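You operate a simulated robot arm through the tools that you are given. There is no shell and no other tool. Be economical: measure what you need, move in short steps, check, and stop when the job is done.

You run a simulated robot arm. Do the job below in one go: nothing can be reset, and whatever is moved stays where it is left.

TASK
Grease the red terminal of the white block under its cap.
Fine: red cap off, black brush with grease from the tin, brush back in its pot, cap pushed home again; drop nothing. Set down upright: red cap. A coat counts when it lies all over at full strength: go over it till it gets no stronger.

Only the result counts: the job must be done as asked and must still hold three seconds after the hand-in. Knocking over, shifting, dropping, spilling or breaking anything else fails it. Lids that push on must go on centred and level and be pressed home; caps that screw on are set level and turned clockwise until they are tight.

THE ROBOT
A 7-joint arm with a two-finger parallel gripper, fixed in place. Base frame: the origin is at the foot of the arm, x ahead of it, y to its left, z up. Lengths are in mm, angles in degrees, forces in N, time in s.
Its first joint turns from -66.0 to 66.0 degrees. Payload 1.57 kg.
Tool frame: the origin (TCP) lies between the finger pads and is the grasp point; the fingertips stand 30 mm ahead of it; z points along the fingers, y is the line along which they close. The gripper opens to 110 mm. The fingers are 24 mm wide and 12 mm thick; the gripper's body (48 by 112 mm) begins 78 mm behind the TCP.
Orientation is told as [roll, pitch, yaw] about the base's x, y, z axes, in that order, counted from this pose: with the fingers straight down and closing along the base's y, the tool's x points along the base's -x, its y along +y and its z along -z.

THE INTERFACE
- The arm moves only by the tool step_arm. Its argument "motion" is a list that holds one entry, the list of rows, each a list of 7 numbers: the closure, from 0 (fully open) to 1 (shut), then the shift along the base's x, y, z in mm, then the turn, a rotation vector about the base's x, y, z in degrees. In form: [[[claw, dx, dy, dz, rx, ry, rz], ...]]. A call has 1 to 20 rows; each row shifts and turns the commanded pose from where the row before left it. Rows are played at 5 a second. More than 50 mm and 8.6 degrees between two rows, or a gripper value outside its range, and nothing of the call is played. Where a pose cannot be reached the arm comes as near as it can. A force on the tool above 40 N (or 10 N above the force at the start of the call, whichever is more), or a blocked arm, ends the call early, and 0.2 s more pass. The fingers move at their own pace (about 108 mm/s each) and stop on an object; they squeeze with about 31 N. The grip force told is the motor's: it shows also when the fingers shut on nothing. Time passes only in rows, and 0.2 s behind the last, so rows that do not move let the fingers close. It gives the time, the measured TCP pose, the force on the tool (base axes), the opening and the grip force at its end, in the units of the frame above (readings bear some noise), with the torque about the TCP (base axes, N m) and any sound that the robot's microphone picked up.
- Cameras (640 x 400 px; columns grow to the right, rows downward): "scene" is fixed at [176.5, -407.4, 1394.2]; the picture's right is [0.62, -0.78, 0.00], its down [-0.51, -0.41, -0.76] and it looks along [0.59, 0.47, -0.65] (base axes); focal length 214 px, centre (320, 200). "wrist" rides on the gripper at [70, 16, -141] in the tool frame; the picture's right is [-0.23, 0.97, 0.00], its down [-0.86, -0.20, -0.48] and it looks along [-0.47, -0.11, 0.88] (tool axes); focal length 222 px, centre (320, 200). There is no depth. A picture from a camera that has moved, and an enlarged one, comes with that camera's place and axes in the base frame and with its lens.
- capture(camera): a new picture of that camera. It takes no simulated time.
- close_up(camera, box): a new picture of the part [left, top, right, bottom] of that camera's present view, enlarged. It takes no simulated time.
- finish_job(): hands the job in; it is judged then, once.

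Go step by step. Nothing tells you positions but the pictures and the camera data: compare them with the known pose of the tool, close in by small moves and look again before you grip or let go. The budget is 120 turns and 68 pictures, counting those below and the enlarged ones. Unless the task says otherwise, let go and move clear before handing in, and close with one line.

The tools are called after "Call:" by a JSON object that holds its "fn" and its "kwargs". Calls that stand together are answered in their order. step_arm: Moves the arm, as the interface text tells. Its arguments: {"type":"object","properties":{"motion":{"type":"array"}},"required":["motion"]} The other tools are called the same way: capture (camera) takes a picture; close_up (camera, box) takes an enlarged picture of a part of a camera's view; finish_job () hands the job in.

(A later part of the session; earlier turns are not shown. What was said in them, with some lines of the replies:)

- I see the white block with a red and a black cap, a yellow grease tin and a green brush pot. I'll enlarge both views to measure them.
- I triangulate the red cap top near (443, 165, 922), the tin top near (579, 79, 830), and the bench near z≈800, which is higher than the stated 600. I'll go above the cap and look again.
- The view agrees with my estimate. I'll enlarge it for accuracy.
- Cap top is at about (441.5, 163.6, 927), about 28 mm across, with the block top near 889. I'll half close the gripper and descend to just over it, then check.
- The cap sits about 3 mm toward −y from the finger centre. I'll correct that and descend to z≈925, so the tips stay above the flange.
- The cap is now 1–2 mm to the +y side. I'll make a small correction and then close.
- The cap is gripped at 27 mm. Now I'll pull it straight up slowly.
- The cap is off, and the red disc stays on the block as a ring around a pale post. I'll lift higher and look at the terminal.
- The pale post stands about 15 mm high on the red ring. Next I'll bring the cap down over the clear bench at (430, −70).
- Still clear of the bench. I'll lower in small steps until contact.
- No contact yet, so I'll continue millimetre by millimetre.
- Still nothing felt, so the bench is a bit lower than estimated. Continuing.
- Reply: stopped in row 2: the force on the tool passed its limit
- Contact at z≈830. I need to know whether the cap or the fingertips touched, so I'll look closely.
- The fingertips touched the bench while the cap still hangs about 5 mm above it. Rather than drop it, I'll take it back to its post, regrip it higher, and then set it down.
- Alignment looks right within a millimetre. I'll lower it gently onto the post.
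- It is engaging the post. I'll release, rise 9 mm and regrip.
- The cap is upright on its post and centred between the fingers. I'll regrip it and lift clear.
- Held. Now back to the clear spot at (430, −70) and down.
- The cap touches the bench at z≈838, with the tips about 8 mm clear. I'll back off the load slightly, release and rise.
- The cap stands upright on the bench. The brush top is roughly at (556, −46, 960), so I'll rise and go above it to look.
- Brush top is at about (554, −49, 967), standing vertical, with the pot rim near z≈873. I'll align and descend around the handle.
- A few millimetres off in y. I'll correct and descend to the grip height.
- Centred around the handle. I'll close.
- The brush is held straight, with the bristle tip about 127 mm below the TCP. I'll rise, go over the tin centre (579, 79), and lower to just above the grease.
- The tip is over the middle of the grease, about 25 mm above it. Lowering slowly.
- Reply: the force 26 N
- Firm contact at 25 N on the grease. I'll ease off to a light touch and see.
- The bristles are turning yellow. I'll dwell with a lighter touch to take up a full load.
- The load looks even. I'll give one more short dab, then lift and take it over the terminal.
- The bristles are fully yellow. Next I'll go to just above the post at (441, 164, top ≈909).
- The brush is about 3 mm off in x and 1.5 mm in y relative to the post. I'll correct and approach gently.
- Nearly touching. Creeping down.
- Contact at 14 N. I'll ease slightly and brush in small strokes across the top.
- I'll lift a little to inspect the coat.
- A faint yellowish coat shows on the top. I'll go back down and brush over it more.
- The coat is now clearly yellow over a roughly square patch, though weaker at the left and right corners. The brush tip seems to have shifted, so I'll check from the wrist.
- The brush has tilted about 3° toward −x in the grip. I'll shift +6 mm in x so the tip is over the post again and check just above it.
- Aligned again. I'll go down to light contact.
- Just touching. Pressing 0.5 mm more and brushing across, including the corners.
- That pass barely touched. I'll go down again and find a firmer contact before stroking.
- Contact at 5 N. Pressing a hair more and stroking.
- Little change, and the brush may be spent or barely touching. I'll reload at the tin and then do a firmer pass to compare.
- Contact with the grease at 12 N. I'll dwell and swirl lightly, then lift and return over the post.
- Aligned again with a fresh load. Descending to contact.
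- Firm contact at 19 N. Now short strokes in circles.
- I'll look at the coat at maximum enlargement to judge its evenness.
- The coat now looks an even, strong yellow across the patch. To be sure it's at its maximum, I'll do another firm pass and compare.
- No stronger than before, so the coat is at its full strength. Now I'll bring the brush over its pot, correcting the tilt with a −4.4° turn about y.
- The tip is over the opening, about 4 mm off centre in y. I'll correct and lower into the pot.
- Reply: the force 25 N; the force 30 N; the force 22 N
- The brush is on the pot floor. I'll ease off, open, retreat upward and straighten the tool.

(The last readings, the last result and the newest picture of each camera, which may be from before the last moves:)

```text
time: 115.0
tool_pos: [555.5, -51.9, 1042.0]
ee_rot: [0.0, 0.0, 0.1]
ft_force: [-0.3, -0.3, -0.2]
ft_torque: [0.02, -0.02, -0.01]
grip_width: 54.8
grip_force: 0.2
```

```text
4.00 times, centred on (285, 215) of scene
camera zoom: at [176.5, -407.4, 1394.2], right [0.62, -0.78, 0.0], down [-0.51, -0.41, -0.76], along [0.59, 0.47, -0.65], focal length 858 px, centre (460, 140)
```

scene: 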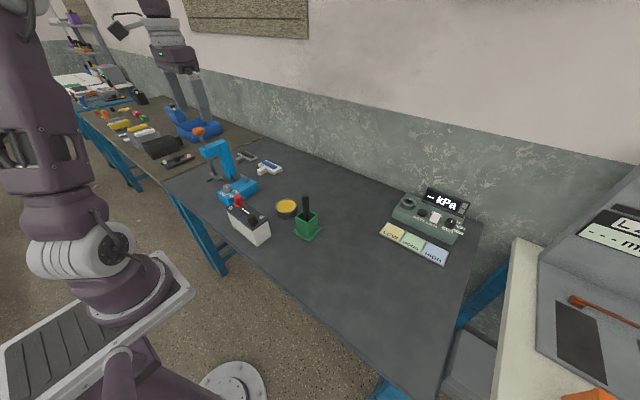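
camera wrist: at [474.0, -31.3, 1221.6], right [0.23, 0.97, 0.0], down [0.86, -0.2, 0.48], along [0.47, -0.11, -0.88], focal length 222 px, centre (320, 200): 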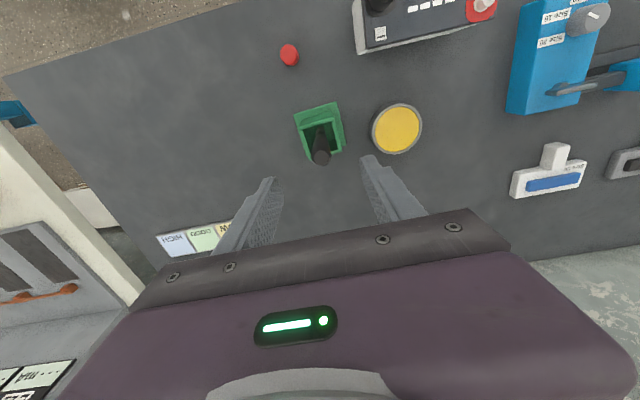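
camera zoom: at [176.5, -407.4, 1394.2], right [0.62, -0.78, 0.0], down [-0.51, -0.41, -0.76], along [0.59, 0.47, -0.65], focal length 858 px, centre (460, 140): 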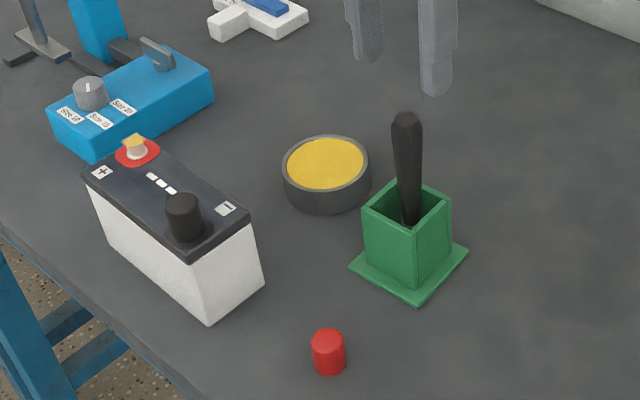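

The brush stands in its pot, and the tin, block and cap are unchanged. Now to the cap at (431, −70).

Call:
{"fn": "step_arm", "kwargs": {"motion": [[[0.5, -31, -4.5, 0, 0, 0, 0], [0.5, -31, -4.5, 0, 0, 0, 0], [0.5, -31, -4.5, 0, 0, 0, 0], [0.5, -31, -4.5, 0, 0, 0, 0], [0.5, 0, 0, -40, 0, 0, 0], [0.5, 0, 0, -40, 0, 0, 0], [0.5, 0, 0, -40, 0, 0, 0], [0.5, 0, 0, -40, 0, 0, 0], [0.5, 0, 0, 0, 0, 0, 0]]]}}

Call:
{"fn": "close_up", "kwargs": {"camera": "wrist", "box": [260, 120, 380, 210]}}

```text
time: 117.0
tool_pos: [433.7, -70.3, 881.3]
ee_rot: [0.0, 0.0, 0.0]
ft_force: [0.1, -0.5, 0.3]
ft_torque: [0.03, 0.0, 0.0]
grip_width: 54.9
grip_force: 0.1
```

```text
4.44 times, centred on (320, 165) of wrist
camera zoom: at [363.3, -54.3, 1022.8], right [0.23, 0.97, 0.0], down [0.86, -0.2, 0.48], along [0.47, -0.11, -0.88], focal length 987 px, centre (320, 356)
```

zoom: 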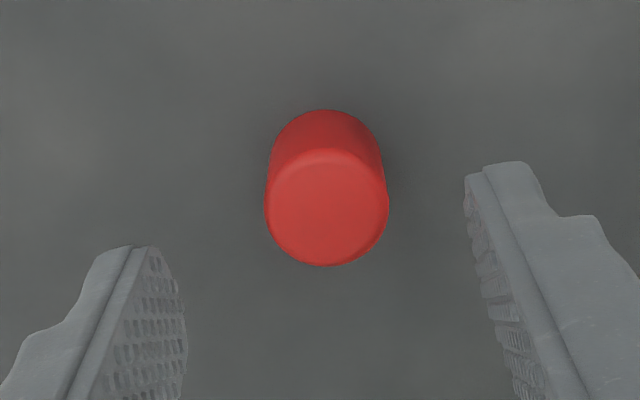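

The cap is slightly toward −x. I'll correct, descend to the same grip height and close.

Call:
{"fn": "step_arm", "kwargs": {"motion": [[[0.5, -2.5, 1, -15, 0, 0, 0], [0.5, 0, 0, -15, 0, 0, 0], [0.5, 0, 0, -12, 0, 0, 0], [0.5, 0, 0, 0, 0, 0, 0], [0.65, 0, 0, 0, 0, 0, 0], [0.75, 0, 0, 0, 0, 0, 0], [0.9, 0, 0, 0, 0, 0, 0], [1, 0, 0, 0, 0, 0, 0], [1, 0, 0, 0, 0, 0, 0]]]}}

```text
time: 119.0
tool_pos: [432.1, -67.8, 837.8]
ee_rot: [0.0, 0.0, 0.0]
ft_force: [-0.1, -0.6, 0.6]
ft_torque: [0.02, 0.0, -0.01]
grip_width: 27.0
grip_force: 30.8
```

Gripped. Lifting and moving over the terminal.

Call:
{"fn": "step_arm", "kwargs": {"motion": [[[1, 0, 0, 15, 0, 0, 0], [1, 0, 0, 40, 0, 0, 0], [1, 0, 0, 40, 0, 0, 0], [1, 0, 0, 40, 0, 0, 0], [1, 0, 0, 40, 0, 0, 0], [1, 2, 40, 0, 0, 0, 0], [1, 2, 45, 0, 0, 0, 0], [1, 2, 45, 0, 0, 0, 0], [1, 2, 45, 0, 0, 0, 0], [1, 1, 40, 0, 0, 0, 0], [1, 0, 17, 0, 0, 0, 0], [1, 0, 0, -30, 0, 0, 0], [1, 0, 0, -22, 0, 0, 0], [1, 0, 0, 0, 0, 0, 0]]]}}

Call:
{"fn": "close_up", "kwargs": {"camera": "wrist", "box": [250, 100, 390, 210]}}

Call:
{"fn": "close_up", "kwargs": {"camera": "scene", "box": [230, 176, 262, 208]}}

```text
time: 122.0
tool_pos: [438.0, 162.8, 963.5]
ee_rot: [0.0, 0.1, 0.0]
ft_force: [-0.3, 0.9, -0.4]
ft_torque: [-0.02, 0.02, 0.01]
grip_width: 27.0
grip_force: 31.1
```

```text
3.64 times, centred on (320, 155) of wrist
camera zoom: at [367.6, 179.0, 1104.1], right [0.23, 0.97, 0.0], down [0.85, -0.2, 0.48], along [0.47, -0.11, -0.88], focal length 808 px, centre (320, 364)
```

zoom: 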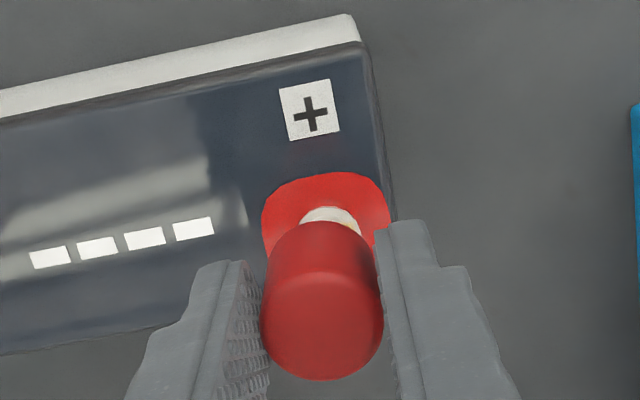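

```text
12.50 times, centred on (246, 192) of scene
camera zoom: at [176.5, -407.4, 1394.2], right [0.62, -0.78, 0.0], down [-0.51, -0.41, -0.76], along [0.59, 0.47, -0.65], focal length 2681 px, centre (1245, 300)
```

zoom: 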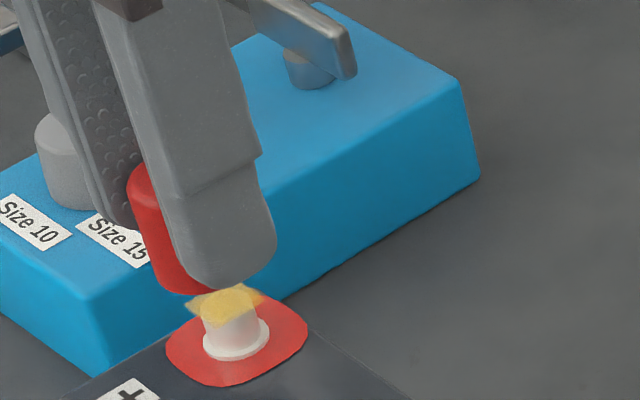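

The cap sits a few millimetres toward −x and −y of the post axis. I'll correct (+4, +1.2), lower to just above the post, and check.

Call:
{"fn": "step_arm", "kwargs": {"motion": [[[1, 4, 1.2, 0, 0, 0, 0], [1, 0, 0, -6, 0, 0, 0], [1, 0, 0, -5, 0, 0, 0], [1, 0, 0, 0, 0, 0, 0]]]}}

Call:
{"fn": "close_up", "kwargs": {"camera": "scene", "box": [232, 186, 258, 208]}}

```text
time: 123.0
tool_pos: [443.4, 165.4, 950.6]
ee_rot: [0.0, 0.0, 0.0]
ft_force: [-0.9, 0.6, 0.8]
ft_torque: [-0.02, 0.0, 0.01]
grip_width: 26.6
grip_force: 30.8
```

```text
16.00 times, centred on (245, 197) of scene
camera zoom: at [176.5, -407.4, 1394.2], right [0.62, -0.78, 0.0], down [-0.51, -0.41, -0.76], along [0.59, 0.47, -0.65], focal length 3432 px, centre (1520, 248)
```

zoom: 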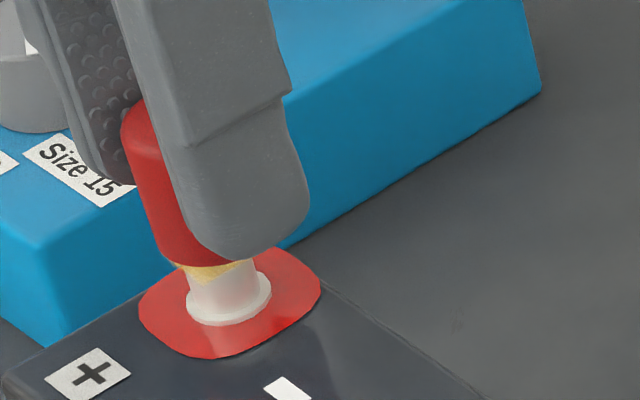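

Slightly overshot in x. I'll nudge back 1.8 mm and lower gently.

Call:
{"fn": "step_arm", "kwargs": {"motion": [[[1, -1.8, -0.7, 0, 0, 0, 0], [1, 0, 0, -3, 0, 0, 0], [1, 0, 0, -3, 0, 0, 0], [1, 0, 0, -3, 0, 0, 0], [1, 0, 0, 0, 0, 0, 0]]]}}

Call:
{"fn": "step_arm", "kwargs": {"motion": [[[1, 0, 0, -2, 0, 0, 0], [1, 0, 0, -2, 0, 0, 0], [1, 0, 0, 0, 0, 0, 0]]]}}

```text
time: 124.2
tool_pos: [440.8, 163.7, 940.7]
ee_rot: [0.0, 0.0, 0.1]
ft_force: [-0.7, 0.4, 0.6]
ft_torque: [0.01, 0.0, 0.0]
grip_width: 27.1
grip_force: 31.0
```

```text
time: 125.0
tool_pos: [440.3, 163.0, 937.1]
ee_rot: [0.0, 0.0, 0.1]
ft_force: [0.3, -0.4, 0.5]
ft_torque: [0.01, -0.01, 0.01]
grip_width: 27.2
grip_force: 31.5
```

The cap has gone over the post without side force. Continuing down to seat it.

Call:
{"fn": "step_arm", "kwargs": {"motion": [[[1, 0, 0, -1.5, 0, 0, 0], [1, 0, 0, -1.5, 0, 0, 0], [1, 0, 0, 0, 0, 0, 0]]]}}

Call:
{"fn": "step_arm", "kwargs": {"motion": [[[1, 0, 0, -0.8, 0, 0, 0], [1, 0, 0, -0.8, 0, 0, 0], [1, 0, 0, 0, 0, 0, 0]]]}}

```text
time: 125.8
tool_pos: [442.0, 163.1, 933.9]
ee_rot: [0.0, -0.1, 0.0]
ft_force: [0.6, -0.4, 4.2]
ft_torque: [-0.02, -0.01, 0.02]
grip_width: 26.9
grip_force: 30.8
```

```text
time: 126.6
tool_pos: [440.9, 162.4, 932.5]
ee_rot: [0.0, 0.0, 0.0]
ft_force: [-0.9, 4.1, 24.7]
ft_torque: [-0.01, -0.02, 0.0]
grip_width: 26.9
grip_force: 30.8
```

Force rose sharply at about the home height. I'll press a little further to make sure it's home.

Call:
{"fn": "step_arm", "kwargs": {"motion": [[[1, 0, 0, -0.5, 0, 0, 0], [1, 0, 0, -0.4, 0, 0, 0], [1, 0, 0, 0, 0, 0, 0]]]}}

```text
time: 127.4
tool_pos: [441.7, 164.3, 932.4]
ee_rot: [0.0, 0.0, 0.0]
ft_force: [3.6, -0.5, 15.2]
ft_torque: [0.04, -0.25, 0.01]
grip_width: 26.9
grip_force: 31.1
```

The grip slipped slightly on the cap. I'll release and press it home from above with closed fingers, centred.

Call:
{"fn": "step_arm", "kwargs": {"motion": [[[1, 0, 0, 0.5, 0, 0, 0], [0.7, 0, 0, 0, 0, 0, 0], [0.6, 0, 0, 0, 0, 0, 0], [0.6, 0, 0, 0, 0, 0, 0], [0.6, 0, 0, 15, 0, 0, 0], [0.6, 0, 0, 25, 0, 0, 0], [0.6, 0, 0, 0, 0, 0, 0], [1, 0, 0, 0, 0, 0, 0], [1, 0, 0, 0, 0, 0, 0], [1, 0, 0, 0, 0, 0, 0]]]}}

Call:
{"fn": "close_up", "kwargs": {"camera": "scene", "box": [230, 180, 262, 208]}}

```text
time: 129.6
tool_pos: [440.7, 165.2, 973.4]
ee_rot: [0.0, 0.0, 0.0]
ft_force: [0.9, -0.7, 0.3]
ft_torque: [0.0, 0.01, -0.03]
grip_width: 0.1
grip_force: 21.2
```

```text
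14.29 times, centred on (246, 194) of scene
camera zoom: at [176.5, -407.4, 1394.2], right [0.62, -0.78, 0.0], down [-0.51, -0.41, -0.76], along [0.59, 0.47, -0.65], focal length 3064 px, centre (1377, 286)
```

zoom: 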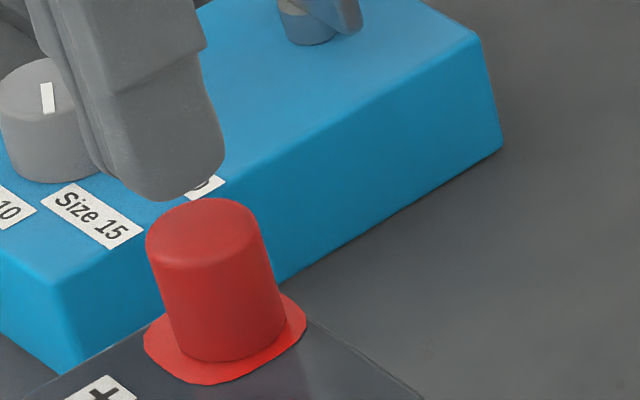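

The cap sits level on its ring. Now I'll press from above.

Call:
{"fn": "step_arm", "kwargs": {"motion": [[[1, 0, 0, -6, 0, 0, 0], [1, 0, 0, -5, 0, 0, 0], [1, 0, 0, -2, 0, 0, 0], [1, 0, 0, 0, 0, 0, 0]]]}}

Call:
{"fn": "step_arm", "kwargs": {"motion": [[[1, 0, 0, -1, 0, 0, 0], [1, 0, 0, -1, 0, 0, 0], [1, 0, 0, -1, 0, 0, 0], [1, 0, 0, -1, 0, 0, 0], [1, 0, 0, -1, 0, 0, 0], [1, 0, 0, -1, 0, 0, 0]]]}}

```text
time: 130.6
tool_pos: [442.0, 163.7, 960.3]
ee_rot: [0.1, -0.1, 0.0]
ft_force: [-0.3, 0.2, -0.4]
ft_torque: [0.01, 0.0, -0.02]
grip_width: 0.1
grip_force: 21.1
```

```text
time: 131.5
tool_pos: [441.0, 162.3, 956.4]
ee_rot: [0.1, -0.1, -0.1]
ft_force: [-5.3, -1.8, 15.9]
ft_torque: [-0.07, 0.2, 0.05]
grip_width: 0.0
grip_force: 21.0
stopped in row 4: the force on the tool passed its limit (the readings are from after the stop); the commanded pose is now the measured one
```

The press hit a hard stop above 40 N with the cap top at ≈926, its original height. I'll rise clear and take a final look.

Call:
{"fn": "step_arm", "kwargs": {"motion": [[[1, 0, 0, 10, 0, 0, 0], [1, 0, 0, 30, 0, 0, 0], [1, 0, 0, 40, 0, 0, 0], [1, 0, 0, 40, 0, 0, 0], [1, 0, 0, 0, 0, 0, 0]]]}}

Call:
{"fn": "close_up", "kwargs": {"camera": "scene", "box": [200, 160, 340, 248]}}

```text
time: 132.7
tool_pos: [442.6, 162.0, 1075.4]
ee_rot: [0.0, -0.1, 0.0]
ft_force: [0.7, 0.3, -0.1]
ft_torque: [-0.01, -0.01, -0.02]
grip_width: 0.0
grip_force: 21.0
```

```text
4.55 times, centred on (270, 204) of scene
camera zoom: at [176.5, -407.4, 1394.2], right [0.62, -0.78, 0.0], down [-0.51, -0.41, -0.76], along [0.59, 0.47, -0.65], focal length 975 px, centre (547, 182)
```

zoom: 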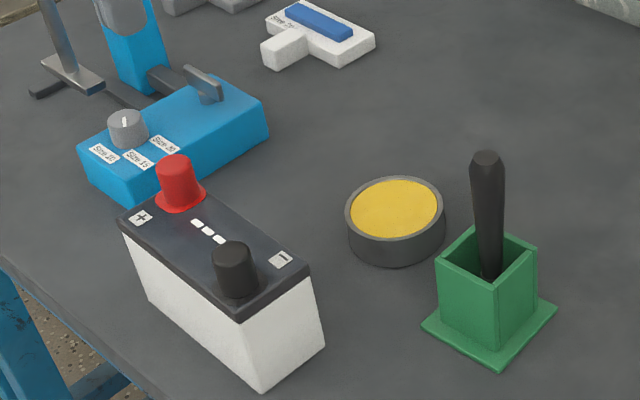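

The final view matches the start: the cap is home, the brush is in its pot, and nothing else has moved. I'm handing in.

Call:
{"fn": "finish_job", "kwargs": {}}

```text
The job is handed in.
```

The red terminal is greased, the brush is back in its pot, and the red cap is pressed home. I judged the coat at full strength because my last, firmer pass with a reloaded brush made no visible change in the camera views.
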